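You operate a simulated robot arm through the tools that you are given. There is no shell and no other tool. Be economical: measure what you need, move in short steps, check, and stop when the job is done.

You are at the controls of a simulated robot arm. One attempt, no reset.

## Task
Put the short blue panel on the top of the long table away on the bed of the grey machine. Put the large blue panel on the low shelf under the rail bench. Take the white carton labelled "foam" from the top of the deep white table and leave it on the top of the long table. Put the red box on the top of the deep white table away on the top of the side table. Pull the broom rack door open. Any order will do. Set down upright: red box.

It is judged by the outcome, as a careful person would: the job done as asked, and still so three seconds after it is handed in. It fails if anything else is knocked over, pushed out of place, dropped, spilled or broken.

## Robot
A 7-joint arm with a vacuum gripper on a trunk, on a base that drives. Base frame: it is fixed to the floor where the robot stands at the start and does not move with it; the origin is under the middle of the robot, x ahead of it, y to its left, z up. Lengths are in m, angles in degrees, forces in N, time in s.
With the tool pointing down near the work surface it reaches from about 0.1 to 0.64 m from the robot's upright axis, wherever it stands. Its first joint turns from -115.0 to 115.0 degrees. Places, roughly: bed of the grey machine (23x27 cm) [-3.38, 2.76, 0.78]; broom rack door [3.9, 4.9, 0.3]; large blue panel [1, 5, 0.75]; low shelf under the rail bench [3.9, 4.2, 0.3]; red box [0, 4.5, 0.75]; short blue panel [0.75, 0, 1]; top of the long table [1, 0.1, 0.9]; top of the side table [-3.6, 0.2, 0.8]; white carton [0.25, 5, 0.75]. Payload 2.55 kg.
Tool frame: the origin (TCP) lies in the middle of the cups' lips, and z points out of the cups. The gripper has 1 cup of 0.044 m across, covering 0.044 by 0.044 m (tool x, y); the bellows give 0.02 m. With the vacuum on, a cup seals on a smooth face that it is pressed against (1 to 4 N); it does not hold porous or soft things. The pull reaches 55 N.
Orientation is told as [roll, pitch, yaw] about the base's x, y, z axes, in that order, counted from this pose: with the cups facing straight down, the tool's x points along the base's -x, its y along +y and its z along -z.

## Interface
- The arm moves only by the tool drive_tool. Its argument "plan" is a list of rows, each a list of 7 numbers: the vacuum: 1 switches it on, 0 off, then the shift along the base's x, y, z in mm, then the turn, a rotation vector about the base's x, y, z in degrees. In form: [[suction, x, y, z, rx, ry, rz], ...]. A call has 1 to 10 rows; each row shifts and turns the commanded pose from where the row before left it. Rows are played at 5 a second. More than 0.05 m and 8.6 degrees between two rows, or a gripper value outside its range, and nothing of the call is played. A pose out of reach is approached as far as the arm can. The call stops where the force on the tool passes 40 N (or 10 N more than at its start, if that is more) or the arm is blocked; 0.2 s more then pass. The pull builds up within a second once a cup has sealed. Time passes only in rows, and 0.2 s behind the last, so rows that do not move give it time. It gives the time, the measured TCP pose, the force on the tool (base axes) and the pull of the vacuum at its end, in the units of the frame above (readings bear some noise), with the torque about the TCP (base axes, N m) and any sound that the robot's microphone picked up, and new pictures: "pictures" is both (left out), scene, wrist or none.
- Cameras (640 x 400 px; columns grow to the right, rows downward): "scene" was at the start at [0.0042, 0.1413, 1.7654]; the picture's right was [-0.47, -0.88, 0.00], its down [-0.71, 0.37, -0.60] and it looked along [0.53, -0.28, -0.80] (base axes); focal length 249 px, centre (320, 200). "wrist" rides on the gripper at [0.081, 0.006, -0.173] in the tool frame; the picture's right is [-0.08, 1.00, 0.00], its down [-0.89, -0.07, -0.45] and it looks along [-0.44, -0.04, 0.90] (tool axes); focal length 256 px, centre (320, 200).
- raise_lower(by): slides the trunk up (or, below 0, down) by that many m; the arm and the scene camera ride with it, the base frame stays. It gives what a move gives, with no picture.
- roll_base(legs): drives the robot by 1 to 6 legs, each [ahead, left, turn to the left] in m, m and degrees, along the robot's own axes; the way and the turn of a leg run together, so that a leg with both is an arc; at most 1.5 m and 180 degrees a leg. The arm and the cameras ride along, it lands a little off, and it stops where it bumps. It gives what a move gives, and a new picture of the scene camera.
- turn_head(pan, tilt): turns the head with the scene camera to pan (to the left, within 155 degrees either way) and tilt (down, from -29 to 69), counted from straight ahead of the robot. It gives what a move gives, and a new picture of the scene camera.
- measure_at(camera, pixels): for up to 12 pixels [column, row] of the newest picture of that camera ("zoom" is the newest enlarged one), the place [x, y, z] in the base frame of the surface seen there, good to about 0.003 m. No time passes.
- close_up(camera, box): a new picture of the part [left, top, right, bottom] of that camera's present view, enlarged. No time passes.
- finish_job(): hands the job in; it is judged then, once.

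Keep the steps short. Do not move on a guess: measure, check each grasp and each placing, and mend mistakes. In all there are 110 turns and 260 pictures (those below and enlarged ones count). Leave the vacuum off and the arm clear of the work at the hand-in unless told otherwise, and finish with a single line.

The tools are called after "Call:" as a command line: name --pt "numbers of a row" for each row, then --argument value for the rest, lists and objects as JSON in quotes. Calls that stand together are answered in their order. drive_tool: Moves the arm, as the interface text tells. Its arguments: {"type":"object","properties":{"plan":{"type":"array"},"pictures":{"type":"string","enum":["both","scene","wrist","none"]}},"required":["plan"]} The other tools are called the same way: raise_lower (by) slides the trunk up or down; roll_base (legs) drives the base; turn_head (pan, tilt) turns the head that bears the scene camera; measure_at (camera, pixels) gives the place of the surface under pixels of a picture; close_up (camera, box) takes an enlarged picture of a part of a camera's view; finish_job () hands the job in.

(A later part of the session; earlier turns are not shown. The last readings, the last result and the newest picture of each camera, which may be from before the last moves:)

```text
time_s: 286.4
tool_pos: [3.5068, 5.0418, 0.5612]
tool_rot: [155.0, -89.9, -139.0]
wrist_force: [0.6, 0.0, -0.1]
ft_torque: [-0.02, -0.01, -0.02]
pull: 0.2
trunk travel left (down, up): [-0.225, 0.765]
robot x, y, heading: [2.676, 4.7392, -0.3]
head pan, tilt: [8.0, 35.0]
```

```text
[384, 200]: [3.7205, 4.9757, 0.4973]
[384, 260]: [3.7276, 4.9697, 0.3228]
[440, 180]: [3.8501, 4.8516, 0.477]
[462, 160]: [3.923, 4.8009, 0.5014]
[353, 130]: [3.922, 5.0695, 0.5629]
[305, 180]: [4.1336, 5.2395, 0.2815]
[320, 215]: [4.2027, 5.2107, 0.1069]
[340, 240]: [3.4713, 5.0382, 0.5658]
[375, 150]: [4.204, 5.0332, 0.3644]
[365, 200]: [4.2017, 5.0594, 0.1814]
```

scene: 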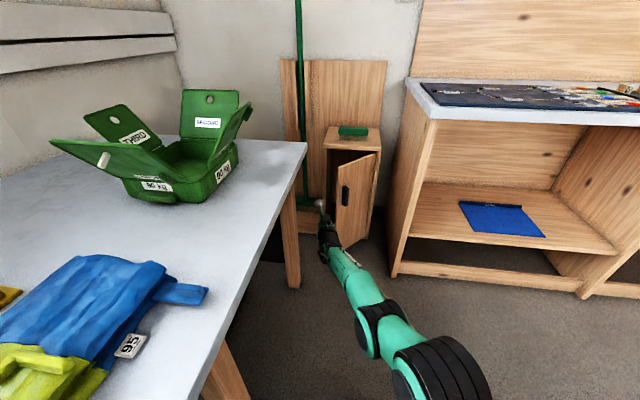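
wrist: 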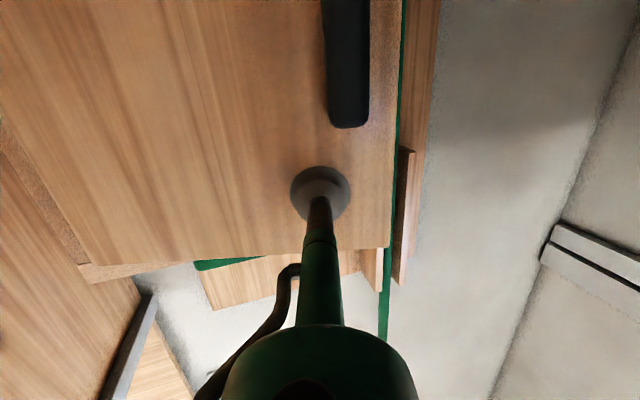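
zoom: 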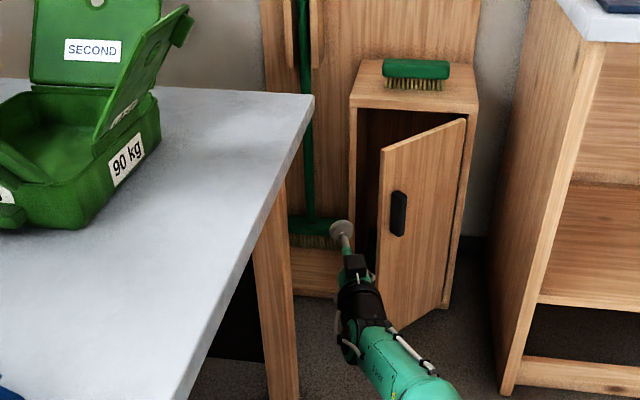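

Door edge at (3.72, 4.976), the tip can enter at y≈5.04. Drive ahead 0.30.

Call:
roll_base --legs '[[0.3, 0.01, 0]]'

Call:
drive_tool --pt "0 0 -15 0 0 0 0" --pt "0 0 -15 0 0 0 0" --pt "0 0 -15 0 0 0 0" --pt "0 0 -15 0 0 0 0" --pt "0 0 -15 0 0 0 0" --pt "0 0 -15 0 0 0 0"

```text
time_s: 288.5
tool_pos: [3.8124, 5.0496, 0.5615]
tool_rot: [154.6, -89.9, -138.8]
wrist_force: [0.9, -0.1, 0.2]
ft_torque: [0.0, 0.03, 0.02]
pull: 0.0
trunk travel left (down, up): [-0.225, 0.765]
robot x, y, heading: [2.9774, 4.7528, -0.2]
head pan, tilt: [8.0, 35.0]
```

scene: 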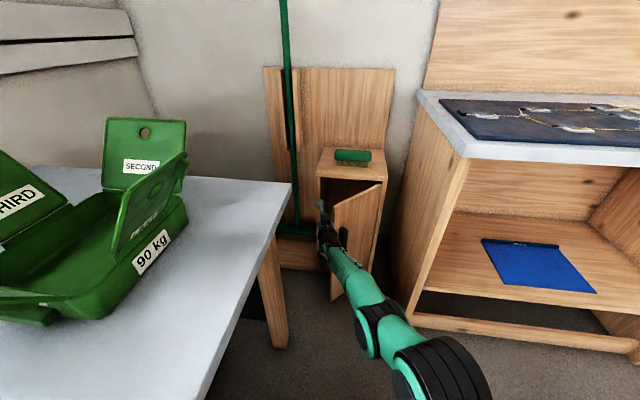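

```text
time_s: 289.9
tool_pos: [3.8024, 5.0235, 0.5755]
tool_rot: [7.7, -89.8, 7.4]
wrist_force: [0.3, 0.2, -0.3]
ft_torque: [0.0, -0.02, 0.01]
pull: 0.0
out of reach, approached as far as the arm can: row 2, 3, 4, 5, 6
trunk travel left (down, up): [-0.225, 0.765]
robot x, y, heading: [2.9758, 4.749, 0.0]
head pan, tilt: [8.0, 35.0]
```

scene: 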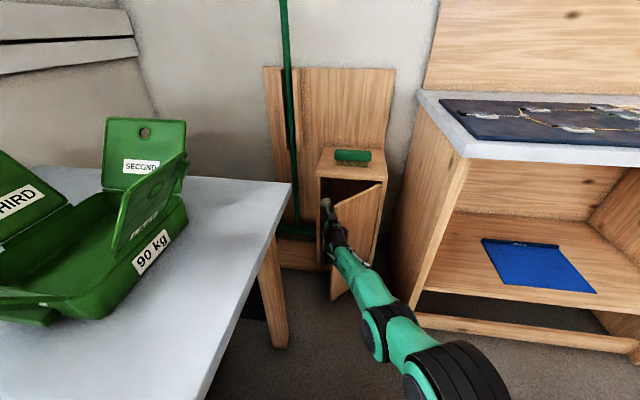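
wrist: 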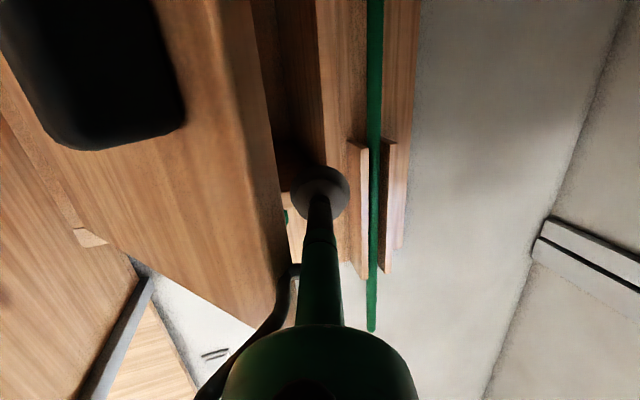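

Tip is behind the door edge; the arm posture limits sideways motion, so I strafe the base to the right in small steps.

Call:
roll_base --legs '[[0, -0.06, 0]]'

Call:
roll_base --legs '[[0, -0.04, 0]]'

```text
time_s: 290.7
tool_pos: [3.7957, 5.0144, 0.5728]
tool_rot: [-29.2, -89.4, 45.3]
wrist_force: [0.0, 0.1, -0.2]
ft_torque: [0.0, -0.01, -0.05]
pull: 0.1
trunk travel left (down, up): [-0.225, 0.765]
robot x, y, heading: [2.9743, 4.7235, 0.1]
head pan, tilt: [8.0, 35.0]
stopped in leg 1: the force on the tool passed its limit (the readings are from after the stop); the commanded pose is now the measured one
```

scene: 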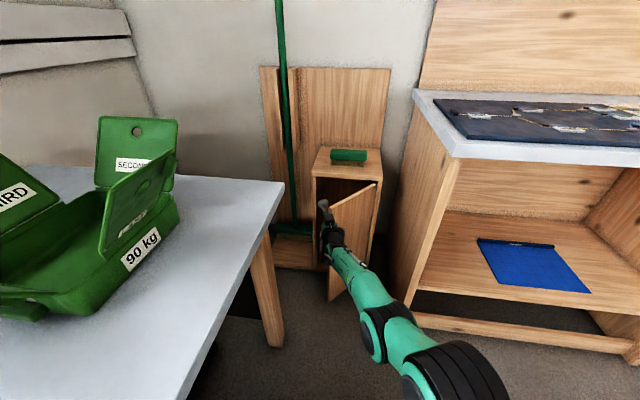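

```text
time_s: 291.6
tool_pos: [3.7891, 5.0078, 0.5702]
tool_rot: [-35.1, -89.1, 52.4]
wrist_force: [0.5, 0.8, 0.1]
ft_torque: [0.04, 0.0, -0.03]
pull: 0.1
trunk travel left (down, up): [-0.225, 0.765]
robot x, y, heading: [2.9747, 4.7035, 0.3]
head pan, tilt: [8.0, 35.0]
stopped in leg 1: the robot was blocked; the commanded pose is now the measured one
```

scene: 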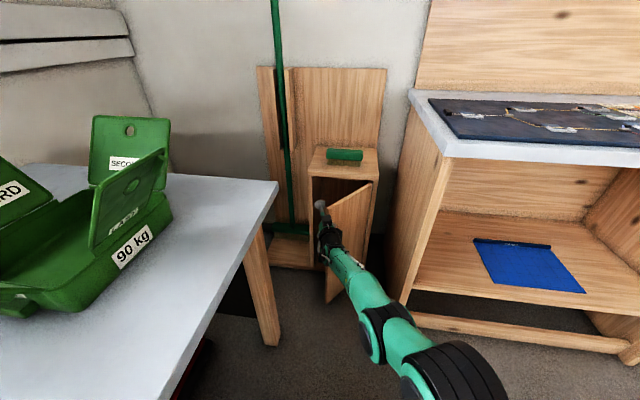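

Call:
measure_at --camera "scene" --pixels '[[345, 225], [355, 210], [365, 200], [369, 190], [334, 280], [340, 260], [350, 240], [360, 220]]'

Call:
close_up --camera "scene" --box '[280, 140, 420, 320]'

```text
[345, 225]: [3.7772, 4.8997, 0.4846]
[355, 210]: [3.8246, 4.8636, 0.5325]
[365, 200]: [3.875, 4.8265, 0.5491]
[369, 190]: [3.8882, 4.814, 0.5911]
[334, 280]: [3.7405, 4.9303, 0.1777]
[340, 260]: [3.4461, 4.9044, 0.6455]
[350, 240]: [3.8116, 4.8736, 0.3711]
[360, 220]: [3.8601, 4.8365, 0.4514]
```

```text
2.22 times, centred on (350, 230) of scene
```

zoom: 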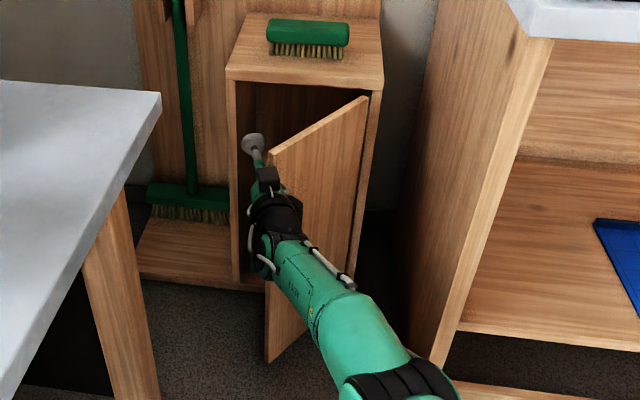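

Door at ~52° now. Two more small strafes.

Call:
roll_base --legs '[[0, -0.03, 0]]'

Call:
roll_base --legs '[[-0.01, -0.03, 0]]'

Call:
roll_base --legs '[[-0.01, -0.03, 0]]'

```text
time_s: 292.4
tool_pos: [3.7837, 5.0005, 0.5686]
tool_rot: [-37.3, -88.9, 55.9]
wrist_force: [0.2, 0.2, -1.4]
ft_torque: [0.01, 0.02, -0.01]
pull: 0.1
trunk travel left (down, up): [-0.225, 0.765]
robot x, y, heading: [2.9762, 4.6827, 0.8]
head pan, tilt: [8.0, 35.0]
stopped in leg 1: the robot was blocked; the commanded pose is now the measured one
```

scene: 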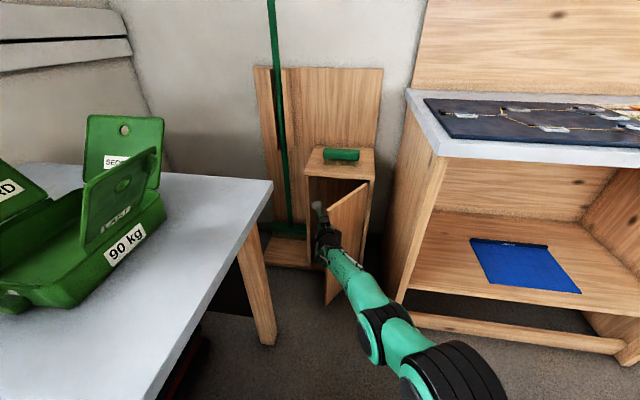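

```text
time_s: 293.3
tool_pos: [3.7743, 4.971, 0.5697]
tool_rot: [-39.2, -88.8, 57.7]
wrist_force: [-0.1, 0.4, 0.2]
ft_torque: [0.03, -0.02, 0.03]
pull: 0.0
trunk travel left (down, up): [-0.225, 0.765]
robot x, y, heading: [2.9699, 4.65, 0.7]
head pan, tilt: [8.0, 35.0]
```

scene: 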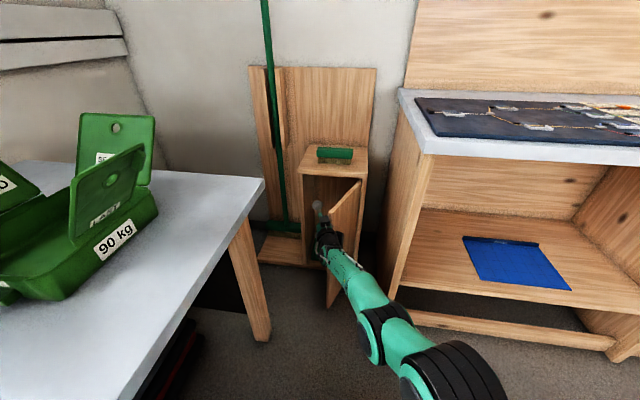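

```text
time_s: 294.1
tool_pos: [3.7651, 4.9416, 0.5697]
tool_rot: [-39.3, -88.9, 57.8]
wrist_force: [-0.2, 0.5, -0.3]
ft_torque: [0.0, 0.0, -0.01]
pull: 0.1
trunk travel left (down, up): [-0.225, 0.765]
robot x, y, heading: [2.9568, 4.6241, 0.5]
head pan, tilt: [8.0, 35.0]
```

scene: 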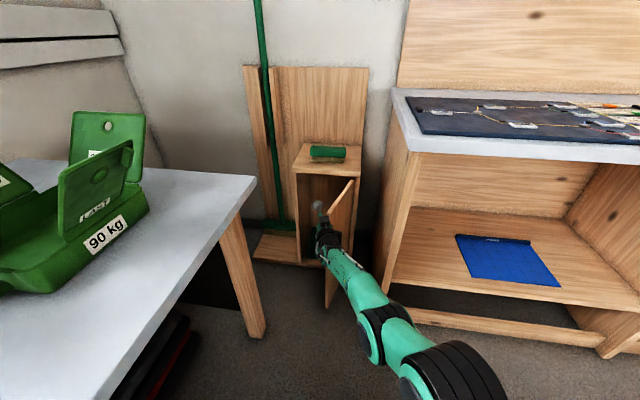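

The door moves freely now (~68°). Two more steps.

Call:
roll_base --legs '[[-0.01, -0.03, 0], [-0.01, -0.025, 0]]'

Call:
measure_at --camera "scene" --pixels '[[334, 280], [335, 260], [340, 200], [345, 195], [338, 220], [330, 290], [342, 210]]'

```text
time_s: 295.4
tool_pos: [3.7453, 4.885, 0.5683]
tool_rot: [-39.3, -88.8, 57.7]
wrist_force: [0.5, 0.2, 1.3]
ft_torque: [0.02, 0.01, -0.01]
pull: 0.1
trunk travel left (down, up): [-0.225, 0.765]
robot x, y, heading: [2.9386, 4.5661, 0.8]
head pan, tilt: [8.0, 35.0]
```

scene: 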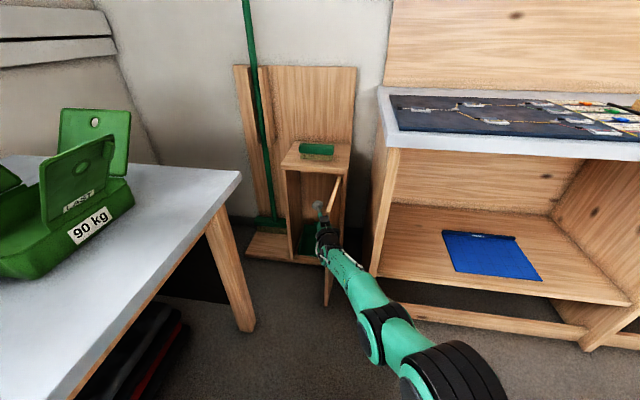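

```text
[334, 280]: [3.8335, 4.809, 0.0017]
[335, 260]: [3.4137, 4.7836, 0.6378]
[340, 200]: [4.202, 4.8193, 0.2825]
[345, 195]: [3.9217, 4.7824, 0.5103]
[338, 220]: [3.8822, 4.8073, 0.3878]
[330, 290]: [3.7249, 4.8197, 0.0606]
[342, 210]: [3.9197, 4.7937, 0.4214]
```

The door is now ~85–90° open. I move the tool off the door and back the base out, then fold the arm tool-down.

Call:
roll_base --legs '[[-0.02, 0.02, 0], [-0.6, 0, 0]]'

Call:
drive_tool --pt "0 -20 -10 5 -2.5 7.8 0" --pt "0 -20 -10 5 -2.5 7.8 0" --pt "0 -25 -15 5 -2.5 7.8 0" --pt "0 -25 -15 5 -2.5 7.8 0" --pt "0 -30 -18 5 -2.5 7.8 0" --pt "0 -30 -18 5 -2.5 7.8 0" --pt "0 -30 -18 5 -2.5 7.8 0" --pt "0 -30 -18 5 -2.5 7.8 0" --pt "0 -30 -18 5 -2.5 7.8 0" --pt "0 -30 -18 5 -2.5 7.8 0"

```text
time_s: 299.2
tool_pos: [3.1259, 4.902, 0.5697]
tool_rot: [-39.0, -88.9, 57.6]
wrist_force: [0.1, 1.0, 0.5]
ft_torque: [0.01, 0.0, 0.01]
pull: 0.1
trunk travel left (down, up): [-0.225, 0.765]
robot x, y, heading: [2.3182, 4.5793, 1.0]
head pan, tilt: [8.0, 35.0]
```

scene: 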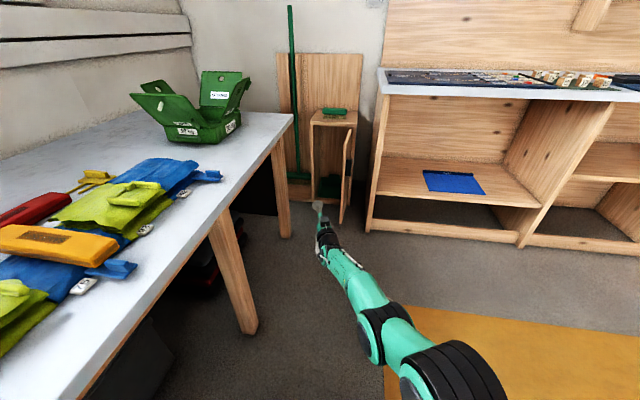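

```text
time_s: 301.4
tool_pos: [2.8598, 4.7448, 0.5953]
tool_rot: [-0.1, -11.8, 18.5]
wrist_force: [-1.1, -0.3, 0.8]
ft_torque: [0.03, -0.03, 0.02]
pull: 0.1
out of reach, approached as far as the arm can: row 5, 10
trunk travel left (down, up): [-0.225, 0.765]
robot x, y, heading: [2.3183, 4.5821, 0.6]
head pan, tilt: [8.0, 35.0]
```

scene: 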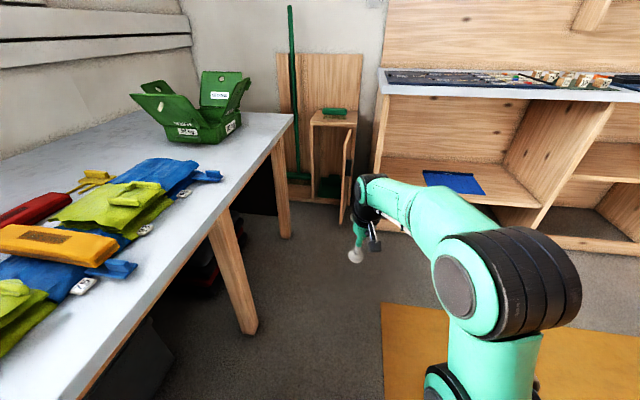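
wrist: 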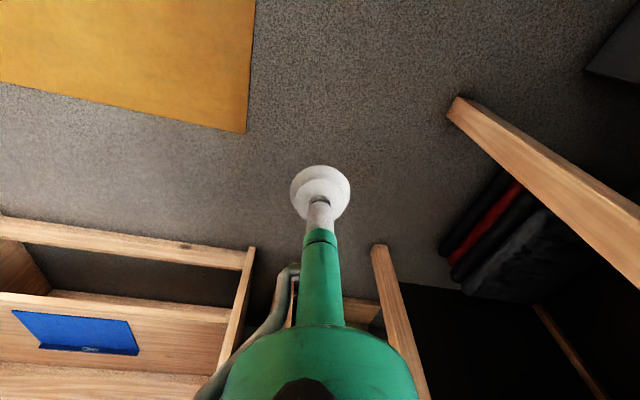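

The door stays open ~85°. Finish levelling the tool and raise the trunk back.

Call:
drive_tool --pt "0 -20 -25 0 -1.87 5.6 0" --pt "0 -20 -25 0 -1.87 5.6 0" --pt "0 -25 -25 0 0 0 -6.2" --pt "0 -25 -25 0 0 0 -6.2" --pt "0 -25 -25 0 0 0 -6.2" --pt "0 -25 -15 0 0 0 0" --pt "0 0 0 0 0 0 0" --pictures "none"

Call:
raise_lower --by 0.4

Call:
raise_lower --by 0.3

```text
time_s: 303.0
tool_pos: [2.6863, 4.5961, 0.526]
tool_rot: [-0.1, 1.2, -0.1]
wrist_force: [0.2, 0.9, -0.8]
ft_torque: [0.0, -0.01, 0.01]
pull: 0.2
out of reach, approached as far as the arm can: row 1, 2
trunk travel left (down, up): [-0.225, 0.765]
robot x, y, heading: [2.319, 4.5787, 0.8]
head pan, tilt: [8.0, 35.0]
```

```text
time_s: 306.8
tool_pos: [2.6878, 4.5963, 0.9256]
tool_rot: [-0.1, 1.2, -0.1]
wrist_force: [-0.4, 0.3, 0.4]
ft_torque: [-0.02, 0.05, 0.01]
pull: 0.0
trunk travel left (down, up): [-0.625, 0.365]
robot x, y, heading: [2.3223, 4.5832, 0.9]
head pan, tilt: [8.0, 35.0]
```

```text
time_s: 309.8
tool_pos: [2.6875, 4.5957, 1.2264]
tool_rot: [-0.1, 1.2, 0.0]
wrist_force: [0.0, -0.1, -0.2]
ft_torque: [-0.02, -0.01, 0.03]
pull: 0.0
trunk travel left (down, up): [-0.925, 0.065]
robot x, y, heading: [2.3215, 4.5837, 0.8]
head pan, tilt: [8.0, 35.0]
```

Next: FOAM carton. I drive to in front of the deep table (x≈0.2, y≈4.05), facing it.

Call:
roll_base --legs '[[0, -0.55, 0], [0, 0, 89.2], [0, 1.2, 0], [0, 0.9, 0]]'

Call:
turn_head --pan 5 --tilt 50

Call:
close_up --camera "scene" --box '[180, 80, 460, 300]'

```text
time_s: 326.8
tool_pos: [0.2256, 4.3848, 1.2264]
tool_rot: [-0.1, 1.2, 89.4]
wrist_force: [0.1, -0.7, 0.2]
ft_torque: [0.0, -0.02, 0.0]
pull: 0.0
trunk travel left (down, up): [-0.925, 0.065]
robot x, y, heading: [0.2423, 4.0163, 90.3]
head pan, tilt: [8.0, 35.0]
```

scene: 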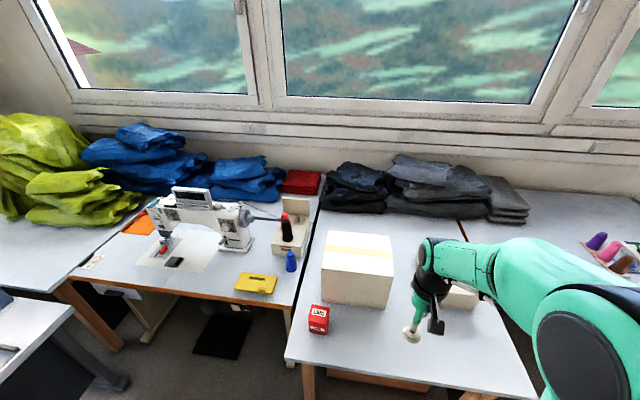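

```text
time_s: 327.5
tool_pos: [0.2266, 4.384, 1.2254]
tool_rot: [0.0, 1.1, 89.5]
wrist_force: [1.2, 0.8, -0.4]
ft_torque: [0.01, 0.0, 0.0]
pull: 0.1
trunk travel left (down, up): [-0.925, 0.065]
robot x, y, heading: [0.2365, 4.0173, 90.5]
head pan, tilt: [5.0, 50.0]
```

scene: 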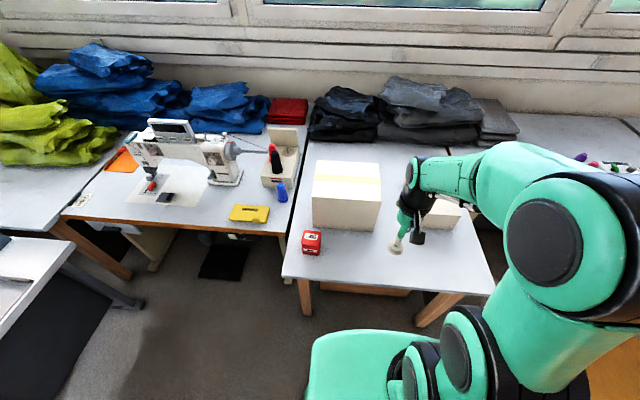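

```text
1.82 times, centred on (320, 190) of scene
```

zoom: 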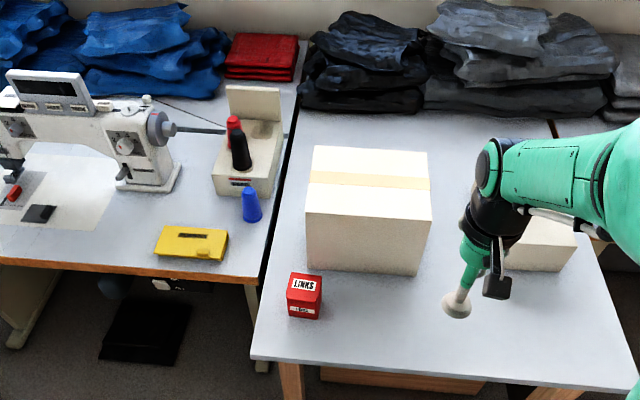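

Call:
measure_at --camera "zoom" --pixels '[[309, 208], [429, 218], [426, 153], [315, 150], [310, 268], [415, 273], [370, 190], [305, 280], [292, 310], [318, 312], [320, 280], [400, 372]]'

Call:
close_up --camera "scene" --box '[280, 220, 340, 270]'

Call:
measure_at --camera "scene" --pixels '[[305, 235], [312, 231], [319, 236], [312, 238], [303, 248], [318, 250], [365, 288], [380, 290], [437, 310]]'

```text
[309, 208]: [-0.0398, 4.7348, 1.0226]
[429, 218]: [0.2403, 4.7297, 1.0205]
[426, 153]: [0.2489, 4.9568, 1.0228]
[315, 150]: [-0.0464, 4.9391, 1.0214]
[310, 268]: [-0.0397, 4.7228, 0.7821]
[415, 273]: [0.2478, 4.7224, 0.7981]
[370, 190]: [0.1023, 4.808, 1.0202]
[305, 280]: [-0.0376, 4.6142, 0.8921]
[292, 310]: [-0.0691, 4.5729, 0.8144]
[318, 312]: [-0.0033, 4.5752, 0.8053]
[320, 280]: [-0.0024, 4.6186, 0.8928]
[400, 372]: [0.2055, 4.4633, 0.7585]
```

```text
8.00 times, centred on (310, 245) of scene
```

zoom: 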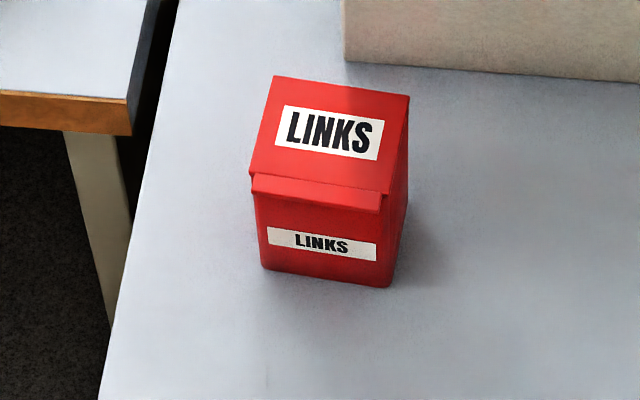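

```text
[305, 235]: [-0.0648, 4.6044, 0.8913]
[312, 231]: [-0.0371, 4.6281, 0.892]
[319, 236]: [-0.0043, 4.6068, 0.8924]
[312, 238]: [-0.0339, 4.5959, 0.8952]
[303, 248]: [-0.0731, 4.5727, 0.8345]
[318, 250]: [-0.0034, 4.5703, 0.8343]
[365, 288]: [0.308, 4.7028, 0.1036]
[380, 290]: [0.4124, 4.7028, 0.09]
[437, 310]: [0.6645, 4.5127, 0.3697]
```

FOAM carton: x −0.043…0.245, y 4.725…4.95, top 1.022. I drive ahead 0.18 and move the tool above it, on the bare card just before the tape.

Call:
roll_base --legs '[[0.18, 0, 0]]'

Call:
drive_tool --pt "0 -21 37 -15 1.1 0 0" --pt "0 -21 37 -20 0 0 0" --pt "0 -21 37 -25 0 0 0" --pt "0 -21 37 -25 0 0 0" --pt "0 -21 37 -25 0 0 0" --pt "0 -19 36 -25 0 0 0" --pt "0 0 0 -20 0 0 0" --pt "0 0 0 0 0 0 0"

```text
time_s: 329.0
tool_pos: [0.2244, 4.5636, 1.2264]
tool_rot: [-0.1, 1.2, 89.5]
wrist_force: [0.7, -0.3, -0.2]
ft_torque: [-0.03, -0.01, -0.01]
pull: 0.0
trunk travel left (down, up): [-0.925, 0.065]
robot x, y, heading: [0.2368, 4.1967, 90.4]
head pan, tilt: [5.0, 50.0]
```

scene: 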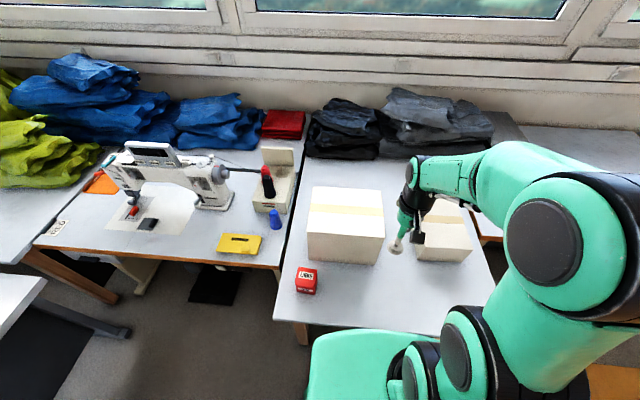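

```text
time_s: 330.8
tool_pos: [0.0993, 4.7843, 1.0702]
tool_rot: [-0.1, 0.1, 89.5]
wrist_force: [-0.4, -0.1, -0.5]
ft_torque: [0.01, -0.02, -0.01]
pull: 0.0
trunk travel left (down, up): [-0.925, 0.065]
robot x, y, heading: [0.2369, 4.1939, 90.5]
head pan, tilt: [5.0, 50.0]
```

scene: 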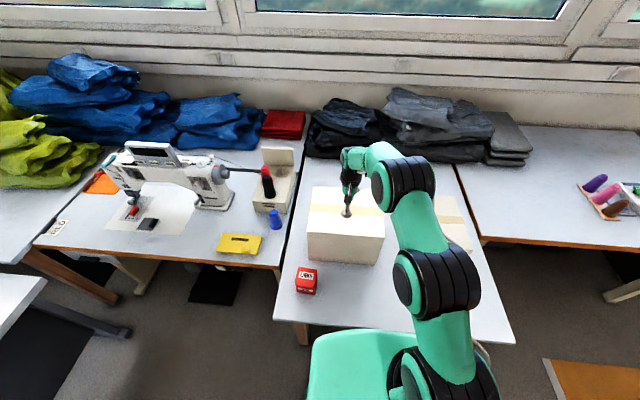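
wrist: 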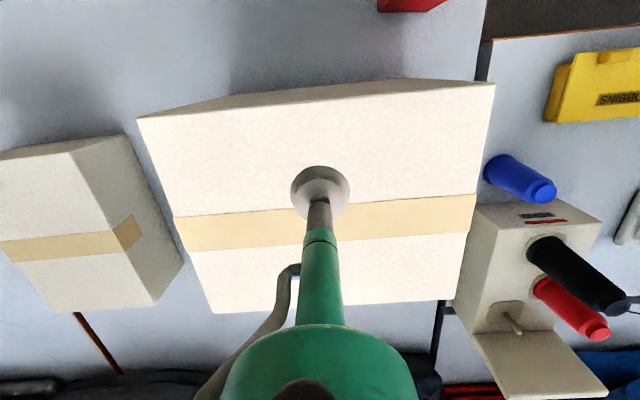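

Call:
measure_at --camera "wrist" --pixels '[[420, 205], [420, 232], [230, 215], [230, 245], [480, 90], [150, 122], [440, 295], [225, 308]]'

```text
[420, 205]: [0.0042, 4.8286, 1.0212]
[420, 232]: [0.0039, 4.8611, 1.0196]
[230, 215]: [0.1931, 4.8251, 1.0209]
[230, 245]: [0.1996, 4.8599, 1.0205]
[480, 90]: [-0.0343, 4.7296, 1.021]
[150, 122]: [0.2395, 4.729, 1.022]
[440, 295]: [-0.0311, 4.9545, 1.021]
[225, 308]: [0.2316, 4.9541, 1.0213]
```

Tape lies at y 4.827–4.86; I shift 10 mm toward it and go down with vacuum, then lift a little.

Call:
drive_tool --pt "1 0 10 -25 0 0 0" --pt "1 0 0 -14 0 0 0" --pt "1 0 0 -7 0 0 0" --pt "1 0 0 -4 0 0 0" --pt "1 0 0 -2 0 0 0" --pt "1 0 0 0 0 0 0" --pt "1 0 0 0 0 0 0" --pt "1 0 0 0 0 0 0" --pt "1 0 0 10 0 0 0" --pt "1 0 0 15 0 0 0"

```text
time_s: 333.0
tool_pos: [0.1016, 4.7926, 1.0437]
tool_rot: [-0.3, 0.4, 89.4]
wrist_force: [0.2, 0.3, -8.1]
ft_torque: [-0.44, 0.0, 0.03]
pull: 54.5
trunk travel left (down, up): [-0.925, 0.065]
robot x, y, heading: [0.2386, 4.1932, 90.4]
head pan, tilt: [5.0, 50.0]
```

scene: 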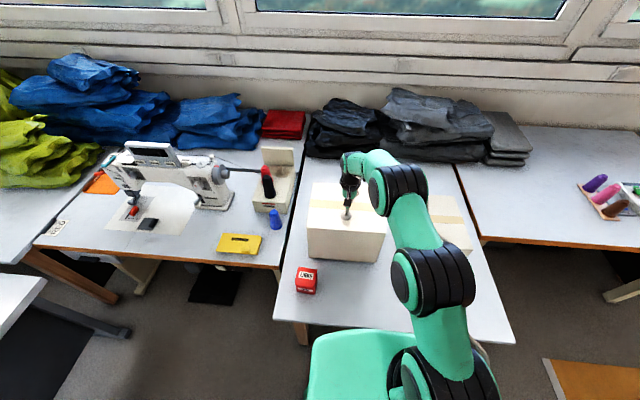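
wrist: 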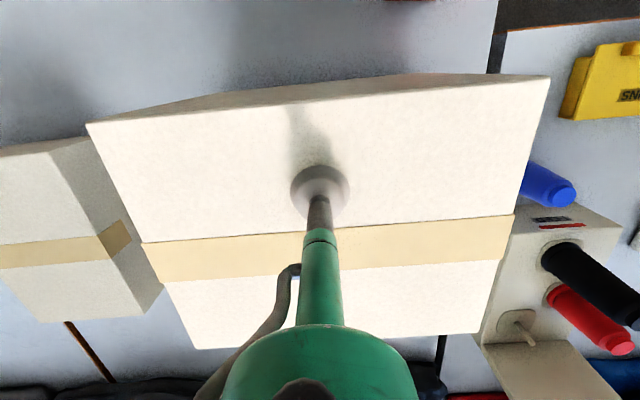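

Held (8 N weight, 54 N pull). Lift 0.2 m and draw back.

Call:
drive_tool --pt "1 0 0 35 0 0 0" --pt "1 0 0 40 0 0 0" --pt "1 0 0 40 0 0 0" --pt "1 0 0 40 0 0 0" --pt "1 0 0 35 0 0 0" --pt "1 10 -25 0 0 0 0" --pt "1 15 -35 0 0 0 0" --pt "1 15 -35 0 0 0 0" --pt "1 15 -35 0 0 0 0" --pt "1 0 0 0 0 0 0"

```text
time_s: 335.2
tool_pos: [0.1671, 4.6202, 1.1642]
tool_rot: [-0.3, 0.1, 89.4]
wrist_force: [-0.3, -0.1, -6.9]
ft_torque: [-0.42, -0.01, 0.0]
pull: 55.2
out of reach, approached as far as the arm can: row 2, 3, 4, 5
trunk travel left (down, up): [-0.925, 0.065]
robot x, y, heading: [0.2339, 4.1955, 90.5]
head pan, tilt: [5.0, 50.0]
```

scene: 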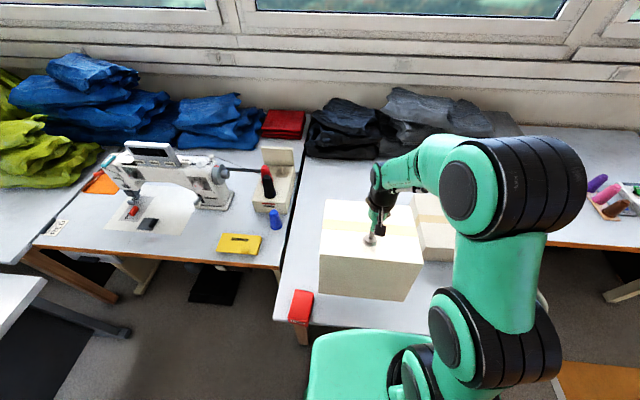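
wrist: 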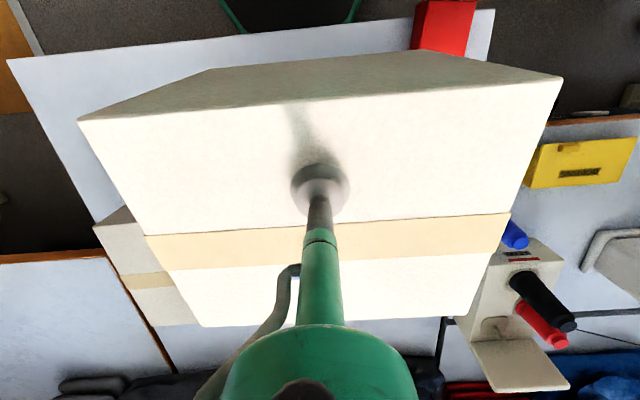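

The lift was cut short by reach, and the red box looks shifted at (300,305). I zoom.

Call:
close_up --camera "scene" --box '[260, 240, 380, 370]'

Call:
measure_at --camera "scene" --pixels '[[302, 300], [295, 318], [300, 340], [312, 295], [293, 295], [310, 318], [320, 290], [270, 320]]'

```text
3.08 times, centred on (320, 305) of scene
```

zoom: 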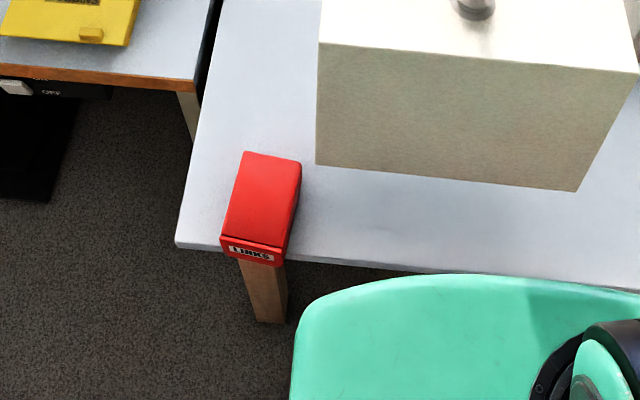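

```text
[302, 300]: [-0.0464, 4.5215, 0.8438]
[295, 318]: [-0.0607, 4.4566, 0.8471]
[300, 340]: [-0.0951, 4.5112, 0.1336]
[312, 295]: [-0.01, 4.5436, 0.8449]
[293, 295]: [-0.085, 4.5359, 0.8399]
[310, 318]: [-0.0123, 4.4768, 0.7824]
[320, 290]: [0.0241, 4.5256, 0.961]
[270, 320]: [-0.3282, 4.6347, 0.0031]
```

The carton grazed and tipped the red box: it now lies on its front, lid toward me, stable on the table. It's a task object and I will set it upright later. First I raise the carton and carry it to the long table.

Call:
drive_tool --pt "1 10 -30 20 0 0 0" --pt "1 10 -20 30 0 0 0" --pt "1 0 0 25 0 0 0" --pt "1 0 0 0 0 0 0" --pictures "none"

Call:
roll_base --legs '[[-0.6, 0, 0], [-0.8, 0.5, -0.5], [-1.5, 0, 0], [-0.3, 0, 0]]'

Call:
turn_head --pan -70 --tilt 45

```text
time_s: 336.2
tool_pos: [0.1871, 4.5689, 1.2394]
tool_rot: [-0.1, 0.2, 89.6]
wrist_force: [-0.4, 0.4, -8.3]
ft_torque: [-0.39, 0.02, -0.03]
pull: 54.7
trunk travel left (down, up): [-0.925, 0.065]
robot x, y, heading: [0.2363, 4.1969, 90.6]
head pan, tilt: [5.0, 50.0]
```

```text
time_s: 352.9
tool_pos: [-0.3356, 1.3672, 1.2394]
tool_rot: [-0.1, 0.1, 88.1]
wrist_force: [-0.3, -0.6, -7.8]
ft_torque: [-0.42, -0.01, -0.05]
pull: 54.7
trunk travel left (down, up): [-0.925, 0.065]
robot x, y, heading: [-0.2954, 0.9891, 89.1]
head pan, tilt: [5.0, 50.0]
```

scene: 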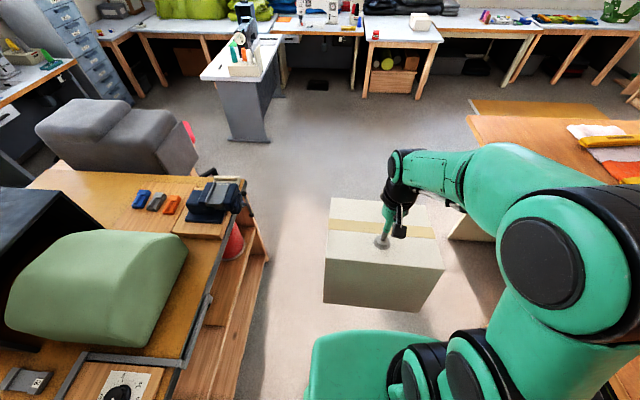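

```text
time_s: 354.3
tool_pos: [-0.3363, 1.3685, 1.2398]
tool_rot: [-0.2, 0.3, 88.1]
wrist_force: [0.6, -1.1, -8.1]
ft_torque: [-0.41, 0.02, -0.03]
pull: 54.0
trunk travel left (down, up): [-0.925, 0.065]
robot x, y, heading: [-0.2932, 0.9897, 88.9]
head pan, tilt: [-70.0, 45.0]
```

scene: 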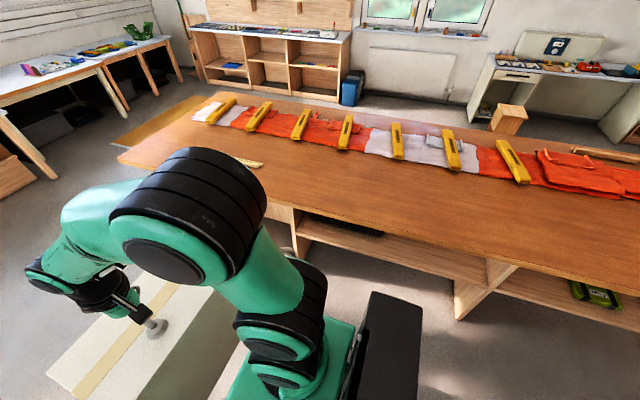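

The long table is clear between its edge and the banner. I measure candidate spots.

Call:
measure_at --camera "scene" --pixels '[[340, 200], [400, 210], [450, 220], [380, 160], [430, 175], [350, 165], [400, 235], [265, 165], [480, 185]]'

```text
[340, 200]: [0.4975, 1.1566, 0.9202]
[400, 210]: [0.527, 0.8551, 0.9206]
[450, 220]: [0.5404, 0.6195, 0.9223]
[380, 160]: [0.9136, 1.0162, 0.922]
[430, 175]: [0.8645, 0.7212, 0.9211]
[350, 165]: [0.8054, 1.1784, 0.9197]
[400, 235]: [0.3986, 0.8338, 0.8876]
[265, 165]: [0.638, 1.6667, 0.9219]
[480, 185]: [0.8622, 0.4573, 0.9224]
```

Turn to face the table and drive up to it.

Call:
roll_base --legs '[[0, 0, -89], [0.41, -0.07, 0]]'

Call:
turn_head --pan 5 --tilt 50

```text
time_s: 360.7
tool_pos: [0.4874, 0.9562, 1.2382]
tool_rot: [-0.1, 0.2, -1.6]
wrist_force: [0.2, -0.2, -7.5]
ft_torque: [0.02, 0.36, -0.03]
pull: 55.2
trunk travel left (down, up): [-0.925, 0.065]
robot x, y, heading: [0.1104, 0.9146, -0.7]
head pan, tilt: [-70.0, 45.0]
```

scene: 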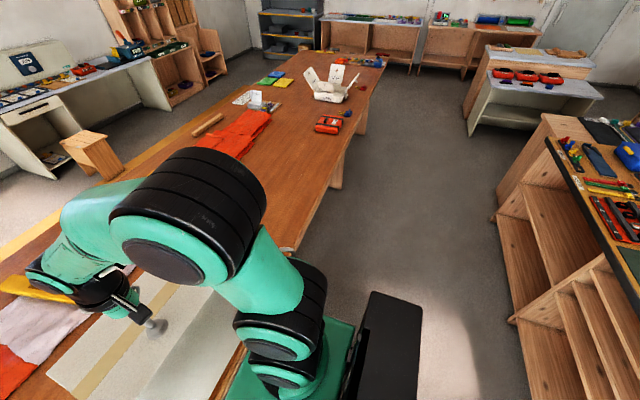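

```text
time_s: 362.2
tool_pos: [0.4868, 0.9564, 1.2387]
tool_rot: [-0.1, 0.2, -1.7]
wrist_force: [-0.2, -0.3, -7.3]
ft_torque: [-0.04, 0.4, -0.03]
pull: 55.2
trunk travel left (down, up): [-0.925, 0.065]
robot x, y, heading: [0.1109, 0.9157, -0.7]
head pan, tilt: [5.0, 50.0]
```

scene: 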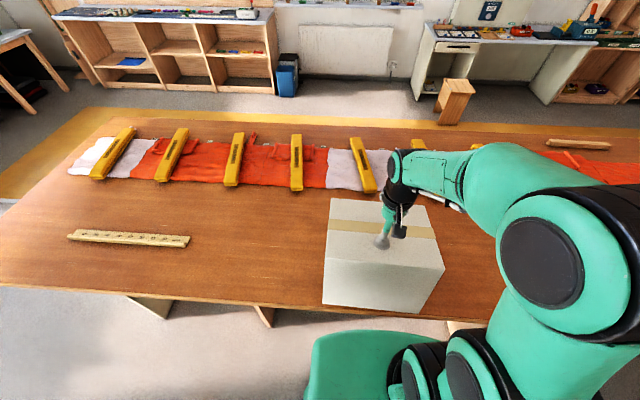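

Free surface below. Extend 0.13 and lower to just above the table.

Call:
drive_tool --pt "1 35 0 0 0 0 0" --pt "1 35 0 0 0 0 0" --pt "1 35 0 -10 0 0 0" --pt "1 25 0 -15 0 0 0" --pt "1 0 0 -25 0 0 0" --pt "1 0 0 -15 0 0 0" --pt "1 0 0 -6 0 0 0" --pt "1 0 0 -4 0 0 0" --pt "1 0 0 0 0 0 0"

```text
time_s: 364.2
tool_pos: [0.6164, 0.9585, 1.1635]
tool_rot: [-0.1, 0.1, -1.6]
wrist_force: [-2.4, 0.1, -0.1]
ft_torque: [-0.17, -0.47, -0.08]
pull: 55.0
trunk travel left (down, up): [-0.925, 0.065]
robot x, y, heading: [0.1109, 0.914, -0.6]
head pan, tilt: [5.0, 50.0]
```

scene: 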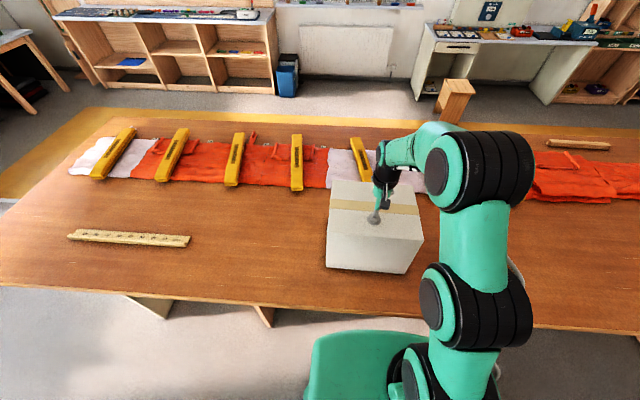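
wrist: 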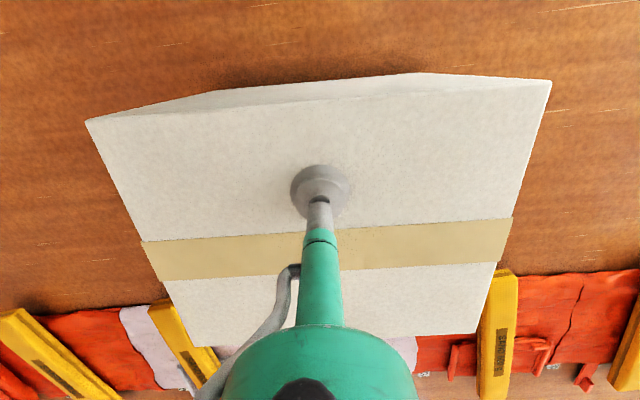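

The weight is off the tool: it touches. 3 mm more, release, rise.

Call:
drive_tool --pt "1 0 0 -3 0 0 0" --pt "0 0 0 0 0 0 0" --pt "0 0 0 0 0 0 0" --pt "0 0 0 0 0 0 0" --pt "0 0 0 5 0 0 0" --pt "0 0 0 20 0 0 0" --pt "0 -20 0 35 0 0 0" --pt "0 -40 0 20 0 0 0" --pt "0 -40 0 0 0 0 0" --pt "0 -40 0 0 0 0 0"

```text
time_s: 366.4
tool_pos: [0.476, 0.9565, 1.2436]
tool_rot: [-0.1, 0.0, -1.7]
wrist_force: [-0.3, -0.5, 0.3]
ft_torque: [0.0, -0.03, 0.0]
pull: 0.2
trunk travel left (down, up): [-0.925, 0.065]
robot x, y, heading: [0.1102, 0.9153, -0.9]
head pan, tilt: [5.0, 50.0]
```

scene: 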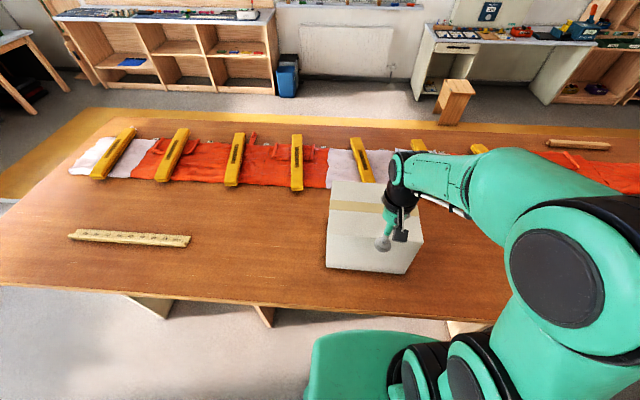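
wrist: 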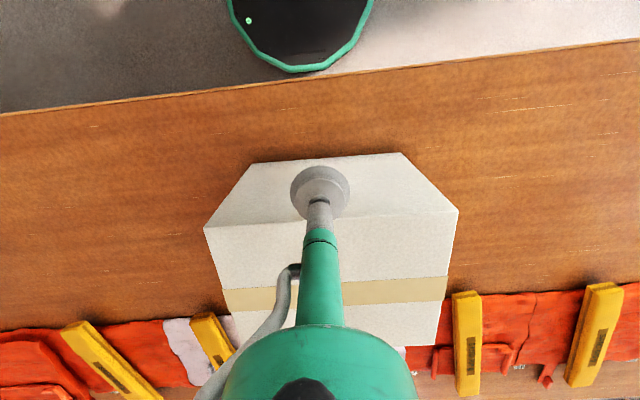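

FOAM carton stands on the long table. Back to the deep table for the red box.

Call:
roll_base --legs '[[-0.4, 0, 0], [0, 0, 91], [1.5, 0, 0], [1.0, -0.1, 0]]'

Call:
turn_head --pan 0 --tilt 35

Call:
close_up --camera "scene" --box '[240, 140, 400, 260]'

```text
time_s: 384.6
tool_pos: [-0.2157, 3.8006, 1.2408]
tool_rot: [-0.1, 0.2, 89.0]
wrist_force: [-0.4, 0.0, -0.7]
ft_torque: [0.03, 0.04, 0.0]
pull: 0.0
trunk travel left (down, up): [-0.925, 0.065]
robot x, y, heading: [-0.1697, 3.4339, 89.8]
head pan, tilt: [5.0, 50.0]
```

scene: 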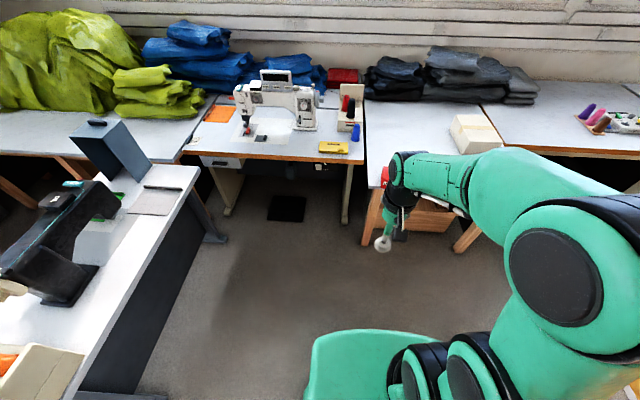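

```text
time_s: 385.4
tool_pos: [-0.2168, 3.8012, 1.2412]
tool_rot: [-0.2, 0.2, 88.9]
wrist_force: [-0.1, 0.0, -0.1]
ft_torque: [0.0, 0.02, -0.01]
pull: 0.0
trunk travel left (down, up): [-0.925, 0.065]
robot x, y, heading: [-0.1699, 3.442, 90.5]
head pan, tilt: [0.0, 35.0]
```

scene: 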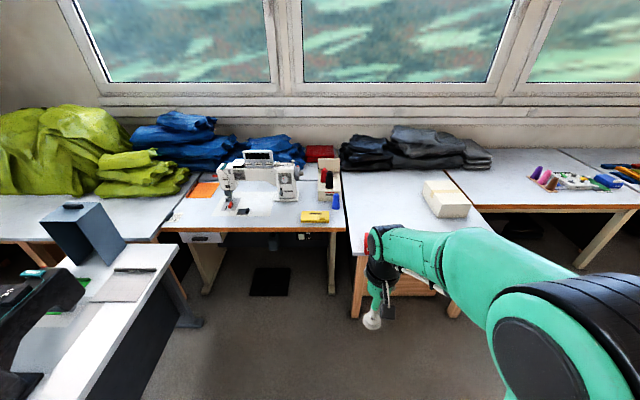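

```text
3.33 times, centred on (320, 200) of scene
```

zoom: 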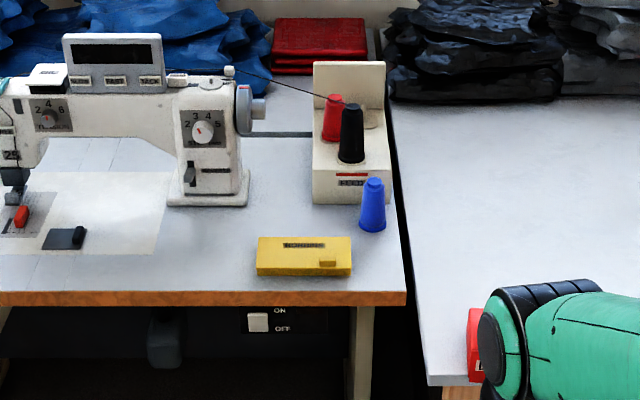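

I drive right 0.41 m so the arm posture used at the door suits the box, lower the trunk 0.45, and look at the box.

Call:
roll_base --legs '[[0.06, -0.41, -0.5]]'

Call:
raise_lower --by -0.4

Call:
raise_lower --by -0.05

Call:
drive_tool --pt "0 -29 27 19 0 0 0" --pt "0 -29 27 19 0 0 0" --pt "0 -29 27 19 0 0 0" --pt "0 -29 27 19 0 0 0" --pt "0 -29 27 19 0 0 0" --pt "0 -29 27 19 0 0 0" --pt "0 -29 27 19 0 0 0" --pt "0 0 0 0 0 0 0"

Call:
turn_head --pan 12 --tilt 25

Call:
close_up --camera "scene" --box '[220, 140, 400, 280]'

```text
time_s: 387.9
tool_pos: [0.1992, 3.8584, 1.2406]
tool_rot: [-0.1, 0.2, 88.5]
wrist_force: [1.0, -0.1, -0.7]
ft_torque: [-0.02, 0.01, 0.04]
pull: 0.0
trunk travel left (down, up): [-0.925, 0.065]
robot x, y, heading: [0.2416, 3.4936, 89.4]
head pan, tilt: [0.0, 35.0]
```

scene: 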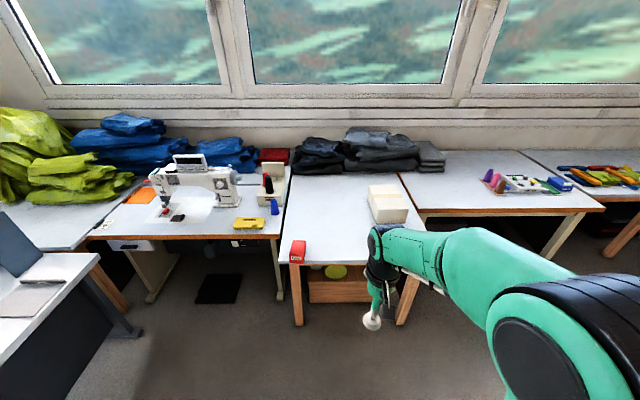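

```text
time_s: 391.8
tool_pos: [0.1996, 3.8594, 0.8411]
tool_rot: [-0.1, 0.3, 88.6]
wrist_force: [0.1, 0.1, -0.2]
ft_torque: [-0.02, -0.01, 0.02]
pull: 0.1
trunk travel left (down, up): [-0.525, 0.465]
robot x, y, heading: [0.2375, 3.4908, 89.3]
head pan, tilt: [0.0, 35.0]
```

```text
time_s: 392.7
tool_pos: [0.1996, 3.8578, 0.7924]
tool_rot: [-0.1, 0.2, 88.5]
wrist_force: [-0.1, -0.6, -0.7]
ft_torque: [0.0, -0.01, 0.02]
pull: 0.1
trunk travel left (down, up): [-0.475, 0.515]
robot x, y, heading: [0.2409, 3.4897, 89.5]
head pan, tilt: [0.0, 35.0]
```

```text
time_s: 394.5
tool_pos: [0.0458, 3.9635, 0.7601]
tool_rot: [0.0, 0.2, 88.5]
wrist_force: [0.4, 0.0, -0.2]
ft_torque: [-0.01, -0.02, 0.0]
pull: 0.0
out of reach, approached as far as the arm can: row 2, 3, 4, 5, 6, 7
trunk travel left (down, up): [-0.475, 0.515]
robot x, y, heading: [0.2409, 3.4937, 89.1]
head pan, tilt: [0.0, 35.0]
```

scene: 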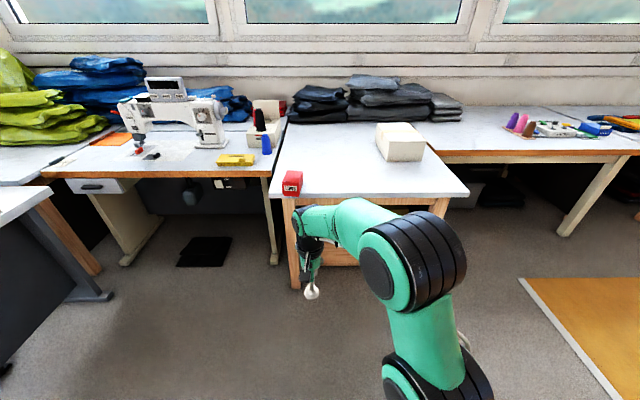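
wrist: 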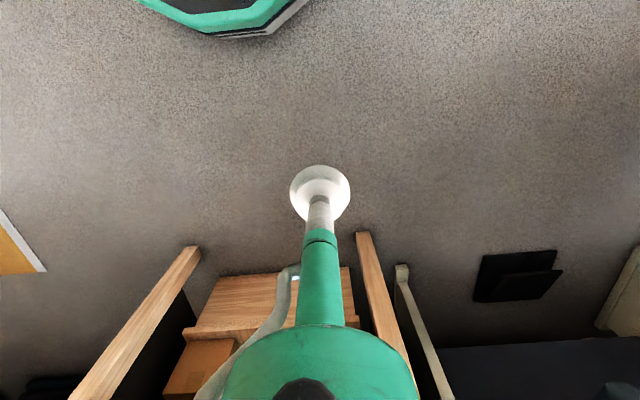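

```text
time_s: 395.2
tool_pos: [0.0455, 3.9649, 0.7601]
tool_rot: [-0.2, 0.1, 88.5]
wrist_force: [-0.8, 0.1, 0.3]
ft_torque: [-0.01, 0.01, 0.01]
pull: 0.1
trunk travel left (down, up): [-0.475, 0.515]
robot x, y, heading: [0.2449, 3.4903, 89.5]
head pan, tilt: [12.0, 25.0]
```

scene: 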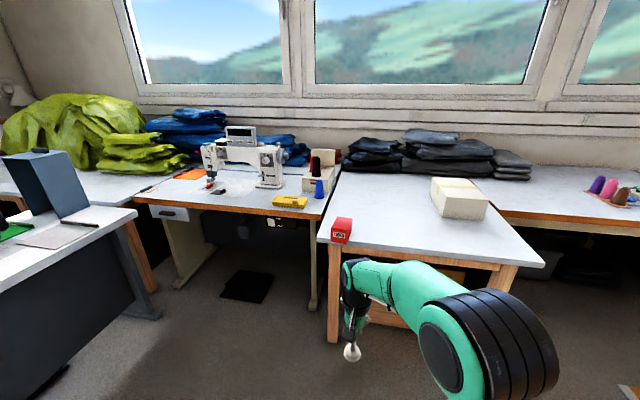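

```text
2.86 times, centred on (310, 210) of scene
```

zoom: 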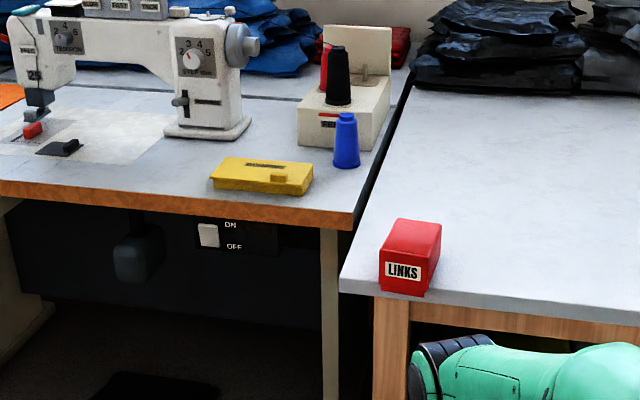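

The lid with "LINKS" faces me. I measure its face.

Call:
measure_at --camera "zoom" --pixels '[[384, 258], [418, 264], [383, 285], [418, 292], [402, 270], [390, 225], [436, 230], [425, 275], [434, 262], [400, 280], [412, 245]]'

```text
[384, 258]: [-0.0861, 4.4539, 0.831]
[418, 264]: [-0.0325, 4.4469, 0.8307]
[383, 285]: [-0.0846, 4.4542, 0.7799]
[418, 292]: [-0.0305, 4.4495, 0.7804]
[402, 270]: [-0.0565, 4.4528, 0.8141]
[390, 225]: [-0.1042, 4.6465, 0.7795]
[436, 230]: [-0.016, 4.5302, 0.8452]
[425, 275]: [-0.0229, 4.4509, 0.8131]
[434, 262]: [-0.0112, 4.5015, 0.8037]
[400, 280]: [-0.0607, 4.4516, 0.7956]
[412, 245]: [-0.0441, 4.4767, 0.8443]
```

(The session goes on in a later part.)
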